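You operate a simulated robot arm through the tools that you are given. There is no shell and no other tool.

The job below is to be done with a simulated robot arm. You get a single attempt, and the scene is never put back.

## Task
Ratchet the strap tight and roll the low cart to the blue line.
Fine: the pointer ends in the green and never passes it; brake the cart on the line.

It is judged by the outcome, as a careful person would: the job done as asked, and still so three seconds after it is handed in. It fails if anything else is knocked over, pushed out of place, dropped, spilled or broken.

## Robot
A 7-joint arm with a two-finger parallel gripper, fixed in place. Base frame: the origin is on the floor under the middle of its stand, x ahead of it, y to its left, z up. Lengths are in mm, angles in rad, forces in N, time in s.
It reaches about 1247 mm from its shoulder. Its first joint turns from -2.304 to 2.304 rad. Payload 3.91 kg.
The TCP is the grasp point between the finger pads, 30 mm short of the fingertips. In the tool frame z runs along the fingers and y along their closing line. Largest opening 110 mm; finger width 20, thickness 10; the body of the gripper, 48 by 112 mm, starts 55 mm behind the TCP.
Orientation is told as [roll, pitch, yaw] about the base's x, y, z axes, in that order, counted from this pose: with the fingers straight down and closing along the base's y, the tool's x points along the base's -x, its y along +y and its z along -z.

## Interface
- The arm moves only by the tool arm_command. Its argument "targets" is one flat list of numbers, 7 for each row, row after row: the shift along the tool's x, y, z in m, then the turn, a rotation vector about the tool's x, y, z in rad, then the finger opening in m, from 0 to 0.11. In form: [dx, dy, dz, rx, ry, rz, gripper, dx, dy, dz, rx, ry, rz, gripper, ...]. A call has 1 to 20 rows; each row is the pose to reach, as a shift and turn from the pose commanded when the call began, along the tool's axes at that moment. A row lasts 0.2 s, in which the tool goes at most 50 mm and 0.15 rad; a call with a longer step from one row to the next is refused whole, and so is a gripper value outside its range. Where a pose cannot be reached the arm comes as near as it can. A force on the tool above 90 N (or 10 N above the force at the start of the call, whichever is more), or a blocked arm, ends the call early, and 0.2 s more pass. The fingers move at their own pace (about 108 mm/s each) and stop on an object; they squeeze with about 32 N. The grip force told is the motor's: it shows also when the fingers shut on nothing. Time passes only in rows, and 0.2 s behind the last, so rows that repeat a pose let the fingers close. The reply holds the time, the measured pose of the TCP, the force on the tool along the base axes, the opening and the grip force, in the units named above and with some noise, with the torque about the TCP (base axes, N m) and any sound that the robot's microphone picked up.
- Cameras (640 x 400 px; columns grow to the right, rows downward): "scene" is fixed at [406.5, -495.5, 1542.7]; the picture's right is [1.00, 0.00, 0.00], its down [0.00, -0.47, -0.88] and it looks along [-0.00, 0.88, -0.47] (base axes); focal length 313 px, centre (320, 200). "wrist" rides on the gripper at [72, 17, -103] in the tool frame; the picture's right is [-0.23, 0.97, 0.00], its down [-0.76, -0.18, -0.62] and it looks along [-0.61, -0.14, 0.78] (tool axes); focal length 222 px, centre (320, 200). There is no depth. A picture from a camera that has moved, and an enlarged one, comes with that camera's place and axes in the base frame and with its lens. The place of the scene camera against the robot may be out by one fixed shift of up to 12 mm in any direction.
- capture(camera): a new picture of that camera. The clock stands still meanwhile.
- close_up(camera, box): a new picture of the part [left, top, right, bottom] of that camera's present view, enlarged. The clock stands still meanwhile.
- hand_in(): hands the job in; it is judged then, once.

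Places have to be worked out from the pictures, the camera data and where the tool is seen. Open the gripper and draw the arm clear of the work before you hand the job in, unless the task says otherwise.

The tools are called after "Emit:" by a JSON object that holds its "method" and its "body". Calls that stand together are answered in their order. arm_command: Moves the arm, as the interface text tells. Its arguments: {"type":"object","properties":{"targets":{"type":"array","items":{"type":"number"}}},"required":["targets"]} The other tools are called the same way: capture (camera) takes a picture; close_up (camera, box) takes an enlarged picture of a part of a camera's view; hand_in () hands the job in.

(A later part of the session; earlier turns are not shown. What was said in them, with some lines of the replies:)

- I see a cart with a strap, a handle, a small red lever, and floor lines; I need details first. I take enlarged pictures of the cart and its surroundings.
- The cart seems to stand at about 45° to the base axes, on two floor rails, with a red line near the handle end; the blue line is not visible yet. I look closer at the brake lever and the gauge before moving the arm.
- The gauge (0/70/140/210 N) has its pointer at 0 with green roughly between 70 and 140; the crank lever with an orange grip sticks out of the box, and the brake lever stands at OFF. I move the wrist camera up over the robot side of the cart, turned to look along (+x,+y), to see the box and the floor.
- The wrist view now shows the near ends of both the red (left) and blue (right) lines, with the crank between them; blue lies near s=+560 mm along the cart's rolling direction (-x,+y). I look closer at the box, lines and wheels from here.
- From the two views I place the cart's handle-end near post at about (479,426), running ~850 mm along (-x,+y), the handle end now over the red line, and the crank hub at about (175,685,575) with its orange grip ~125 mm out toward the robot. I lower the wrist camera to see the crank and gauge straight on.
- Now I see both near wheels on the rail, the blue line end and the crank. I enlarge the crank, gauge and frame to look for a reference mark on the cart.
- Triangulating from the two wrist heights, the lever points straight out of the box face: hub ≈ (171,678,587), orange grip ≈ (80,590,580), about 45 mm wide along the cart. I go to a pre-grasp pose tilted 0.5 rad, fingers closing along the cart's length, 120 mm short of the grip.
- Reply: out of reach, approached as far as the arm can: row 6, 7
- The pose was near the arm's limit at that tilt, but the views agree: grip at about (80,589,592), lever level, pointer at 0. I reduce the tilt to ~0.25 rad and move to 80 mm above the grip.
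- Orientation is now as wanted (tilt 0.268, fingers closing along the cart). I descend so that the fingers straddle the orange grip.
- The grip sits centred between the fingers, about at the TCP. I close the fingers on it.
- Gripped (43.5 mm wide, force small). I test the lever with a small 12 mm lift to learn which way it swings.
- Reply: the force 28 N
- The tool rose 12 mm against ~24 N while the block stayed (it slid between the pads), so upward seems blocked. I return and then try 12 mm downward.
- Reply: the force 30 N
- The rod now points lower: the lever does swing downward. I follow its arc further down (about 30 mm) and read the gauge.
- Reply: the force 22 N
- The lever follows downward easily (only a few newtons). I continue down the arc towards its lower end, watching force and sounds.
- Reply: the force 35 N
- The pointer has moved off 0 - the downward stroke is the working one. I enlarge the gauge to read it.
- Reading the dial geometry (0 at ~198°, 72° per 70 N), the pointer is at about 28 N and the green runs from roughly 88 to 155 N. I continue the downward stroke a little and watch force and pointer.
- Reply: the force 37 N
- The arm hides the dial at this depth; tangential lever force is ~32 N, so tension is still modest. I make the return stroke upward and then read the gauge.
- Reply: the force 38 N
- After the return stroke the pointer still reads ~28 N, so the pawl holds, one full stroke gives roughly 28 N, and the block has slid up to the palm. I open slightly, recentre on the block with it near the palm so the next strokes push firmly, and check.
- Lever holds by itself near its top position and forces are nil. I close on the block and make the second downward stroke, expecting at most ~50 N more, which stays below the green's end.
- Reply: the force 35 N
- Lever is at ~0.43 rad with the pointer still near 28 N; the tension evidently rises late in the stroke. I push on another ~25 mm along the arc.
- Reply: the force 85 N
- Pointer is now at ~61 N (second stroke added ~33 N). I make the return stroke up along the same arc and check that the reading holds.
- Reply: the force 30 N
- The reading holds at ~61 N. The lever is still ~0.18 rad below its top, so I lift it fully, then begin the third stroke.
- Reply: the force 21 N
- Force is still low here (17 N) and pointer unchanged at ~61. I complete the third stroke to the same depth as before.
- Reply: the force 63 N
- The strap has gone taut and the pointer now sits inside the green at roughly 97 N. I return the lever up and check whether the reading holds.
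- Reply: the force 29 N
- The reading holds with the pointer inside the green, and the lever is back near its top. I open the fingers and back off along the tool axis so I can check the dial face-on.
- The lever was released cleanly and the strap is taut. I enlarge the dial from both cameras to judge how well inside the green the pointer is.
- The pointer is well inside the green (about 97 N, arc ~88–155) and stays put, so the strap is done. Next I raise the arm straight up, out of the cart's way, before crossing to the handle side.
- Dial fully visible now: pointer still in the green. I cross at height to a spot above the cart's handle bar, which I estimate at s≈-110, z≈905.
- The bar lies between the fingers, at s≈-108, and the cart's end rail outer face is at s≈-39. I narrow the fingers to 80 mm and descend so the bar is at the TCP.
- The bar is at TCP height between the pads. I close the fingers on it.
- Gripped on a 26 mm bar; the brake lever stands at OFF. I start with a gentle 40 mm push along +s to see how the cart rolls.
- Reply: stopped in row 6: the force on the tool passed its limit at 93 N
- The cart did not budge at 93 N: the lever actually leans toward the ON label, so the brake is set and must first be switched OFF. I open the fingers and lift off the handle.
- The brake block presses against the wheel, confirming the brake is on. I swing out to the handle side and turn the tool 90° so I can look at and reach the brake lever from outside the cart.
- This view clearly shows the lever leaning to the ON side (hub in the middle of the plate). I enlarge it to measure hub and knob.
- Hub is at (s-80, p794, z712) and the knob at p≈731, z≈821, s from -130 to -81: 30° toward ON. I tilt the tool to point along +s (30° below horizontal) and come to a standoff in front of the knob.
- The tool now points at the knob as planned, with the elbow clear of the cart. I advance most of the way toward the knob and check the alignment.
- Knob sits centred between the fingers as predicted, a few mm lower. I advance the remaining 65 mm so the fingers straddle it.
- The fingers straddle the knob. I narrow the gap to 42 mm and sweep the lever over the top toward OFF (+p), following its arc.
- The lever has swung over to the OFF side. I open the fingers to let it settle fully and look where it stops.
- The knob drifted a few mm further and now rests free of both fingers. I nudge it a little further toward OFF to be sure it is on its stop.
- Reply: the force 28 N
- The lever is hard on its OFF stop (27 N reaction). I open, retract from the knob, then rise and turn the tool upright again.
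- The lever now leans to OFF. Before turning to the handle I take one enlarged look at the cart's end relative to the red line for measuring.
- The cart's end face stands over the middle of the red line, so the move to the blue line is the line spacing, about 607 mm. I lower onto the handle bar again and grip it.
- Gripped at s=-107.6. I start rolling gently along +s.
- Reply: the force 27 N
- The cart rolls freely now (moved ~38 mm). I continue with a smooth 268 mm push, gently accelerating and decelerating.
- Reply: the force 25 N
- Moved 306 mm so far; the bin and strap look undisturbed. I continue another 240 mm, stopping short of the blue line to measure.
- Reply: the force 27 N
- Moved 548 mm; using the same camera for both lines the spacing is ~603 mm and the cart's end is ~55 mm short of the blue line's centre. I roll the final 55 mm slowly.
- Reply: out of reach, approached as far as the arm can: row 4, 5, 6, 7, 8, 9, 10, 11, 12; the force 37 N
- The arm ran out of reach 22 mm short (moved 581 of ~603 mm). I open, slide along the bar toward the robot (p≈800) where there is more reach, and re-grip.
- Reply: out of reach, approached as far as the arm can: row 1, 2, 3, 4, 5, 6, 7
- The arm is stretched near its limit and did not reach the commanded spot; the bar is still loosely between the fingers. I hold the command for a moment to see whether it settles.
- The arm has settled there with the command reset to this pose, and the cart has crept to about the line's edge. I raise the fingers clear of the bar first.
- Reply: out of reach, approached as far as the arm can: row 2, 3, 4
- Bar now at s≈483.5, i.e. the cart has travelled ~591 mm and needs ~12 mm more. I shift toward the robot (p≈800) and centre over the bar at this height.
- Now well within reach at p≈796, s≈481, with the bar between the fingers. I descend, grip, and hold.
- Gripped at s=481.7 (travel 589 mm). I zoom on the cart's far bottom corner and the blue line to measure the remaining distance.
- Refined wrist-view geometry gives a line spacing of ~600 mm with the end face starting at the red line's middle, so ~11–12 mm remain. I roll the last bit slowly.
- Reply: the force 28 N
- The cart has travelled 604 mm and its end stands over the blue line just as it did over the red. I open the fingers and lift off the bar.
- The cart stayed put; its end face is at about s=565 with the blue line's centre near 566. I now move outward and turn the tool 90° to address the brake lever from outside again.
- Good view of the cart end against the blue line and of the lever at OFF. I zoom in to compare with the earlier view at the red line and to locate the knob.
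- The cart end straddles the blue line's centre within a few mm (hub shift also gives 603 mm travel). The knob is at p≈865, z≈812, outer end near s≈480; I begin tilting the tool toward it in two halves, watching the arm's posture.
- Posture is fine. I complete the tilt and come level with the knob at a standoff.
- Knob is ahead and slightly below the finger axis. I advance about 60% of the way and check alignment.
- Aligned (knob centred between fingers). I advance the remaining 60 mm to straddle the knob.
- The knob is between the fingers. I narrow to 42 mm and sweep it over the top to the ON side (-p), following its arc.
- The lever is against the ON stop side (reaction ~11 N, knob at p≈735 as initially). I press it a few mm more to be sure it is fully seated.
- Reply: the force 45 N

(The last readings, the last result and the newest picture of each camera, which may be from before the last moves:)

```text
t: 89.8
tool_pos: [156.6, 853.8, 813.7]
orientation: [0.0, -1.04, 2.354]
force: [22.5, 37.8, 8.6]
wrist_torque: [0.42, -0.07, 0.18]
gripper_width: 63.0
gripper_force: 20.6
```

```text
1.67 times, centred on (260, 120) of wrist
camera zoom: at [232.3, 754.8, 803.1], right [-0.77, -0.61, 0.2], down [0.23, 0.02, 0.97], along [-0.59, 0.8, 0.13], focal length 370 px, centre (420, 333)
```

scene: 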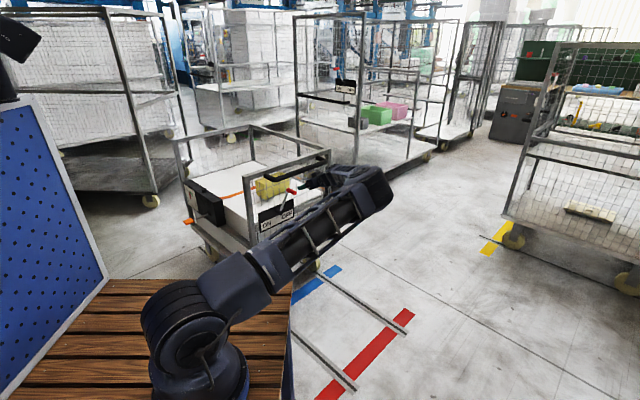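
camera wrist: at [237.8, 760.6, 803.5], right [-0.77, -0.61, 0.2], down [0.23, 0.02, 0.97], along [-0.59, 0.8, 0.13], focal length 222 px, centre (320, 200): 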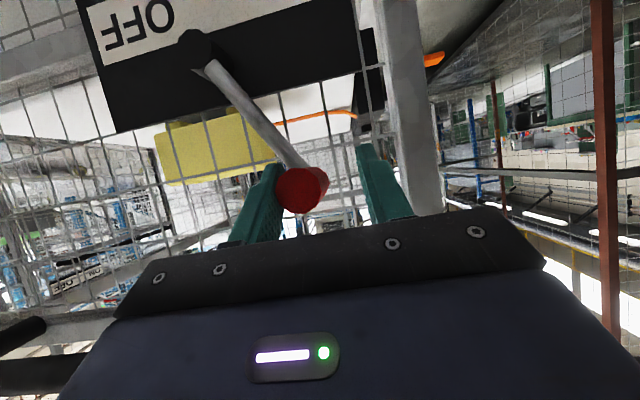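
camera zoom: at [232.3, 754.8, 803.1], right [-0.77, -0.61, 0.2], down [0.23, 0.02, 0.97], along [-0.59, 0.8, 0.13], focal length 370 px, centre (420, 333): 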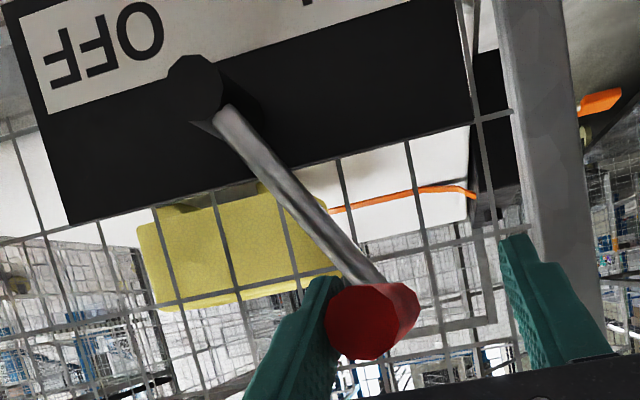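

The lever is firmly on its ON stop (≈43 N reaction). I open the fingers and retract from the knob.

Emit:
{"method": "arm_command", "body": {"targets": [0, 0, 0, 0, 0, 0, 0.08, 0, -0.006, 0, 0, 0, 0, 0.09, 0, -0.012, 0, 0, 0, 0, 0.09, 0, -0.012, -0.03, 0, 0, 0, 0.09, 0, -0.012, -0.065, 0, 0, 0, 0.09, 0, -0.012, -0.1, 0, 0, 0, 0.09, 0, -0.012, -0.135, 0, 0, 0, 0.09]}}

Emit:
{"method": "capture", "body": {"camera": "wrist"}}

Emit:
{"method": "capture", "body": {"camera": "scene"}}

```text
t: 91.4
tool_pos: [243.8, 777.5, 881.7]
orientation: [0.003, -1.041, 2.355]
force: [-0.5, -0.1, -0.1]
wrist_torque: [0.02, -0.04, -0.01]
gripper_width: 89.7
gripper_force: 0.1
```

```text
taken
camera wrist: at [320.2, 678.7, 870.6], right [-0.77, -0.61, 0.2], down [0.23, 0.02, 0.97], along [-0.6, 0.79, 0.13], focal length 222 px, centre (320, 200)
```

wrist: 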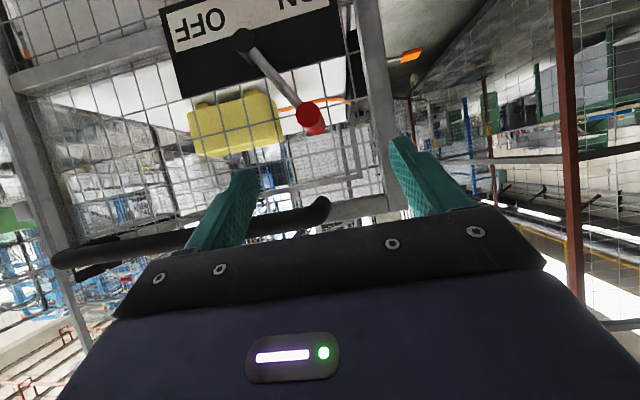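

```text
taken
```

scene: 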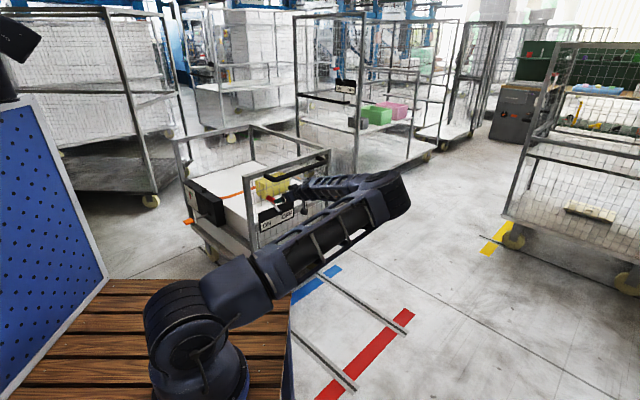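

The lever rests at ON. I rise, turn the tool upright and back away from the cart to inspect the result.

Emit:
{"method": "arm_command", "body": {"targets": [-0.012, 0, -0.0215, 0, 0.13, 0, 0.09, -0.0241, 0, -0.043, 0, 0.26, 0, 0.09, -0.0361, 0, -0.0645, 0, 0.39, 0, 0.09, -0.0482, 0, -0.0861, 0, 0.52, 0, 0.09, -0.0602, 0, -0.1076, 0, 0.65, 0, 0.09, -0.0722, 0, -0.1291, 0, 0.78, 0, 0.09, -0.0843, 0, -0.1506, 0, 0.91, 0, 0.09, -0.0963, 0, -0.1721, 0, 1.04, 0, 0.09]}}

Emit:
{"method": "capture", "body": {"camera": "wrist"}}

Emit:
{"method": "capture", "body": {"camera": "scene"}}

Emit:
{"method": "close_up", "body": {"camera": "scene", "box": [290, 230, 350, 290]}}

```text
t: 93.2
tool_pos: [318.6, 709.8, 1054.1]
orientation: [0.002, 0.002, 2.357]
force: [0.8, -1.3, -0.1]
wrist_torque: [-0.02, 0.04, 0.03]
gripper_width: 89.9
gripper_force: 0.0
```

```text
taken
camera wrist: at [356.3, 647.1, 1157.1], right [-0.85, -0.53, 0.0], down [-0.41, 0.67, 0.62], along [-0.33, 0.53, -0.78], focal length 222 px, centre (320, 200)
```

wrist: 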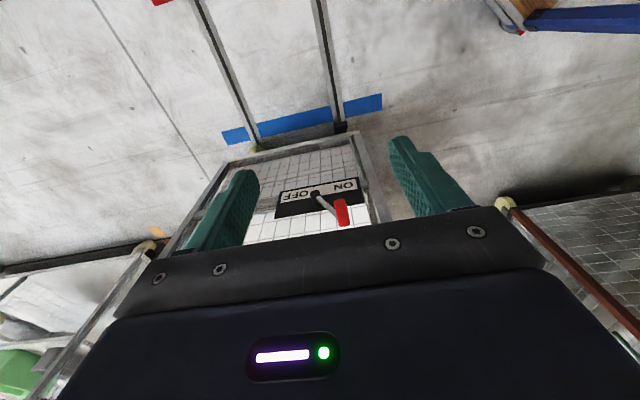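

```text
taken
```

scene: 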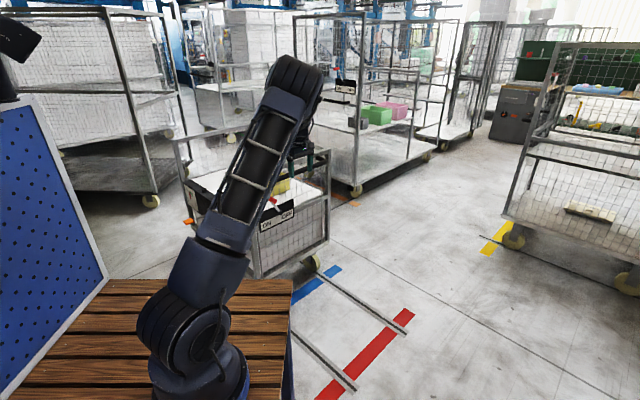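

```text
6.67 times, centred on (320, 260) of scene
camera zoom: at [406.5, -495.5, 1542.7], right [1.0, 0.0, 0.0], down [0.0, -0.47, -0.88], along [0.0, 0.88, -0.47], focal length 2088 px, centre (320, -200)
```

zoom: 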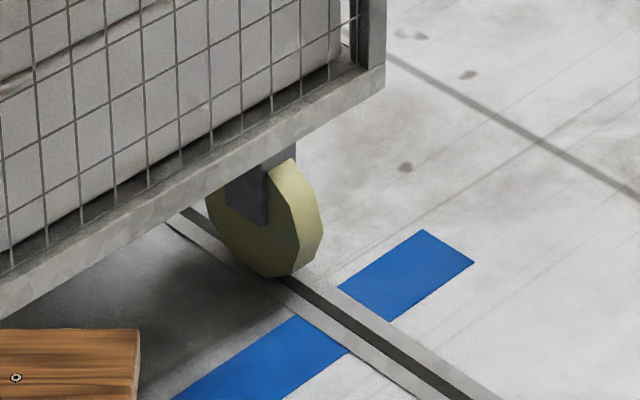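

The cart is unchanged on the line. I zoom the wrist view once more to verify the end face over the blue line and then check the gauge.

Emit:
{"method": "close_up", "body": {"camera": "wrist", "box": [200, 70, 420, 210]}}

Emit:
{"method": "close_up", "body": {"camera": "scene", "box": [170, 150, 250, 240]}}

```text
2.86 times, centred on (310, 140) of wrist
camera zoom: at [356.3, 647.1, 1157.1], right [-0.85, -0.53, 0.0], down [-0.41, 0.67, 0.62], along [-0.33, 0.53, -0.78], focal length 635 px, centre (349, 371)
```

zoom: 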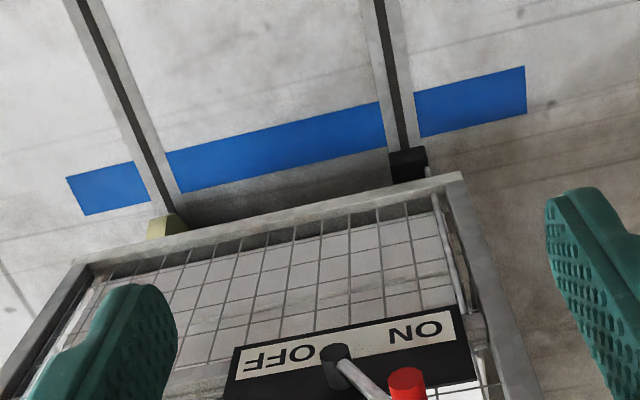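

```text
4.44 times, centred on (210, 195) of scene
camera zoom: at [406.5, -495.5, 1542.7], right [1.0, 0.0, 0.0], down [0.0, -0.47, -0.88], along [0.0, 0.88, -0.47], focal length 1392 px, centre (809, 222)
```

zoom: 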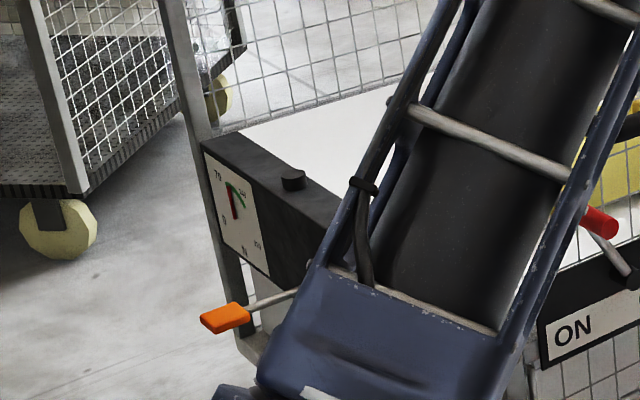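

Pointer still in the green, lever at ON, cart end over the middle of the blue line. I draw the arm clear, away from the cart.

Emit:
{"method": "arm_command", "body": {"targets": [0.0367, 0.0084, -0.0154, 0, 0, 0, 0.09, 0.0734, 0.0168, -0.0308, 0, 0, 0, 0.1, 0.1101, 0.0251, -0.0461, 0, 0, 0, 0.11, 0.1468, 0.0335, -0.0615, 0, 0, 0, 0.11, 0.1835, 0.0419, -0.0769, 0, 0, 0, 0.11, 0.2202, 0.0503, -0.0923, 0, 0, 0, 0.11, 0.2569, 0.0586, -0.1076, 0, 0, 0, 0.11, 0.2936, 0.067, -0.123, 0, 0, 0, 0.11]}}

Emit:
{"method": "capture", "body": {"camera": "scene"}}

Emit:
{"method": "close_up", "body": {"camera": "scene", "box": [180, 170, 240, 230]}}

Emit:
{"method": "close_up", "body": {"camera": "scene", "box": [160, 110, 360, 290]}}

```text
t: 95.0
tool_pos: [475.7, 453.4, 1172.8]
orientation: [0.005, 0.0, 2.359]
force: [0.5, 0.7, -0.6]
wrist_torque: [-0.06, 0.03, -0.01]
gripper_width: 110.1
gripper_force: 0.0
```

```text
taken
```

scene: 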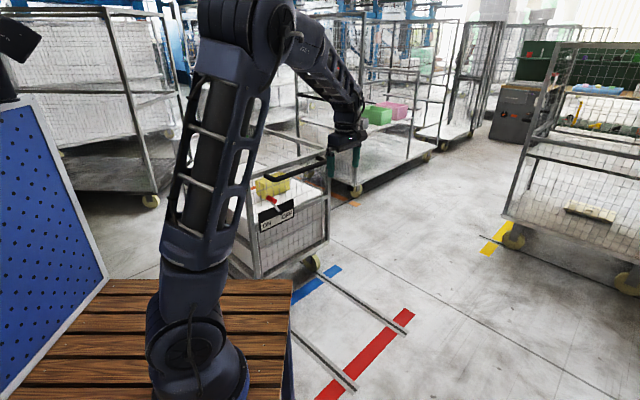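

```text
6.67 times, centred on (210, 200) of scene
camera zoom: at [406.5, -495.5, 1542.7], right [1.0, 0.0, 0.0], down [0.0, -0.47, -0.88], along [0.0, 0.88, -0.47], focal length 2088 px, centre (1053, 200)
```

zoom: 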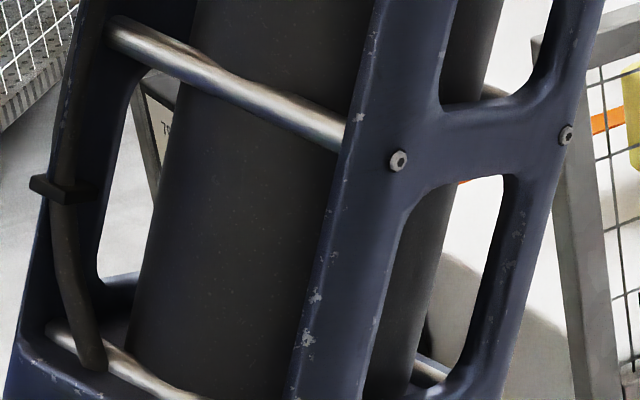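

```text
2.22 times, centred on (260, 200) of scene
camera zoom: at [406.5, -495.5, 1542.7], right [1.0, 0.0, 0.0], down [0.0, -0.47, -0.88], along [0.0, 0.88, -0.47], focal length 696 px, centre (453, 200)
```

zoom: 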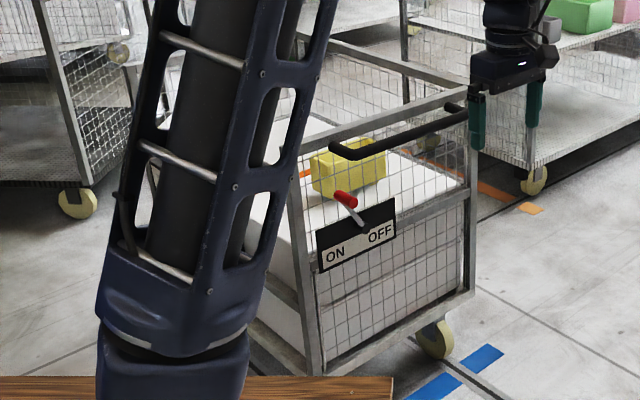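

Everything stands as intended; the arm only hides the gauge here. I swing the arm further aside for a last check of the gauge and the cart.

Emit:
{"method": "arm_command", "body": {"targets": [0.0416, -0.006, 0, 0, 0, 0, 0.11, 0.0831, -0.0121, 0, 0, 0, 0, 0.11, 0.1247, -0.0181, 0, 0, 0, 0, 0.11, 0.1662, -0.0242, 0, 0, 0, 0, 0.11, 0.2078, -0.0302, 0, 0, 0, 0, 0.11, 0.2494, -0.0362, 0, 0, 0, 0, 0.11, 0.2909, -0.0423, 0, 0, 0, 0, 0.11, 0.3325, -0.0483, 0, 0, 0, 0, 0.11]}}

Emit:
{"method": "capture", "body": {"camera": "scene"}}

Emit:
{"method": "close_up", "body": {"camera": "scene", "box": [175, 170, 235, 230]}}

Emit:
{"method": "close_up", "body": {"camera": "scene", "box": [290, 230, 350, 290]}}

```text
t: 96.8
tool_pos: [742.8, 252.7, 1169.8]
orientation: [0.003, -0.001, 2.36]
force: [-0.6, 0.5, 0.3]
wrist_torque: [-0.02, -0.01, -0.05]
gripper_width: 109.8
gripper_force: 0.0
```

```text
taken
```

scene: 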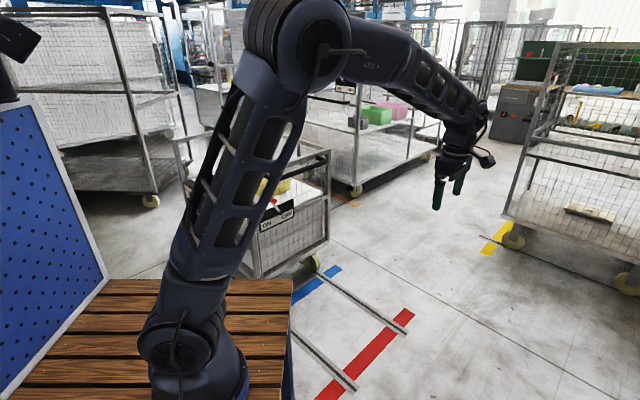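

```text
6.67 times, centred on (205, 200) of scene
camera zoom: at [406.5, -495.5, 1542.7], right [1.0, 0.0, 0.0], down [0.0, -0.47, -0.88], along [0.0, 0.88, -0.47], focal length 2088 px, centre (1087, 200)
```

zoom: 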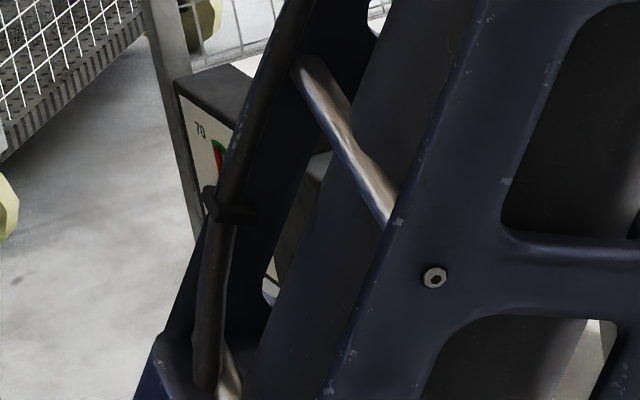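

```text
6.67 times, centred on (320, 260) of scene
camera zoom: at [406.5, -495.5, 1542.7], right [1.0, 0.0, 0.0], down [0.0, -0.47, -0.88], along [0.0, 0.88, -0.47], focal length 2088 px, centre (320, -200)
```

zoom: 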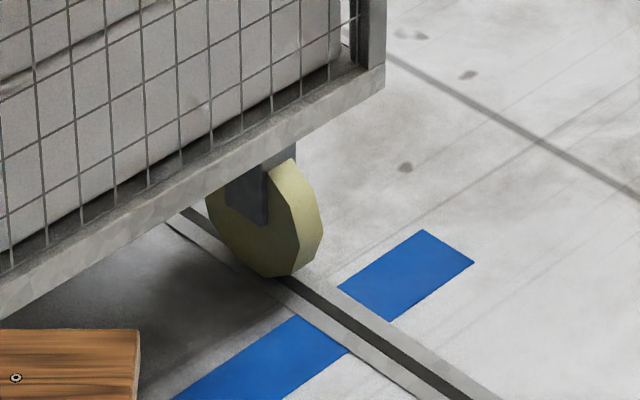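

The cart hasn't moved since I set the brake: its end sits on the blue line with the lever at ON. The part of the dial I can see shows the pointer tip still at the green. The bin and strap are undisturbed, and the arm is open and clear, so I hand the job in.

Emit:
{"method": "hand_in", "body": {}}

```text
The job is handed in.
```

I handed in the job with the strap tight and the cart braked on the blue line; I don't have the verdict.

- **Strap:** Three full lever strokes brought the pointer to about 97 N. The green runs from roughly 88 to 155 N, so it is inside but nearer the low end. At every check it held there and never passed the green. The arm partly hid the dial in the last picture, but the pointer tip was still at the green.
- **Brake at the start:** The brake was on. My first push on the handle stopped at 93 N without moving the cart, so I set the lever to OFF before rolling.
- **Cart:** It rolled about 604 mm. Its handle end now sits over the middle of the blue line, to within about 10 mm by my measurements. I used the handle end as the reference because it started over the middle of the red line.
- **Brake at the end:** The lever is pressed firmly against its ON stop. The cart did not move after that.

I saw nothing knocked over or moved: the yellow bin is still in place on the load. The gripper is open and the arm is clear of the cart.
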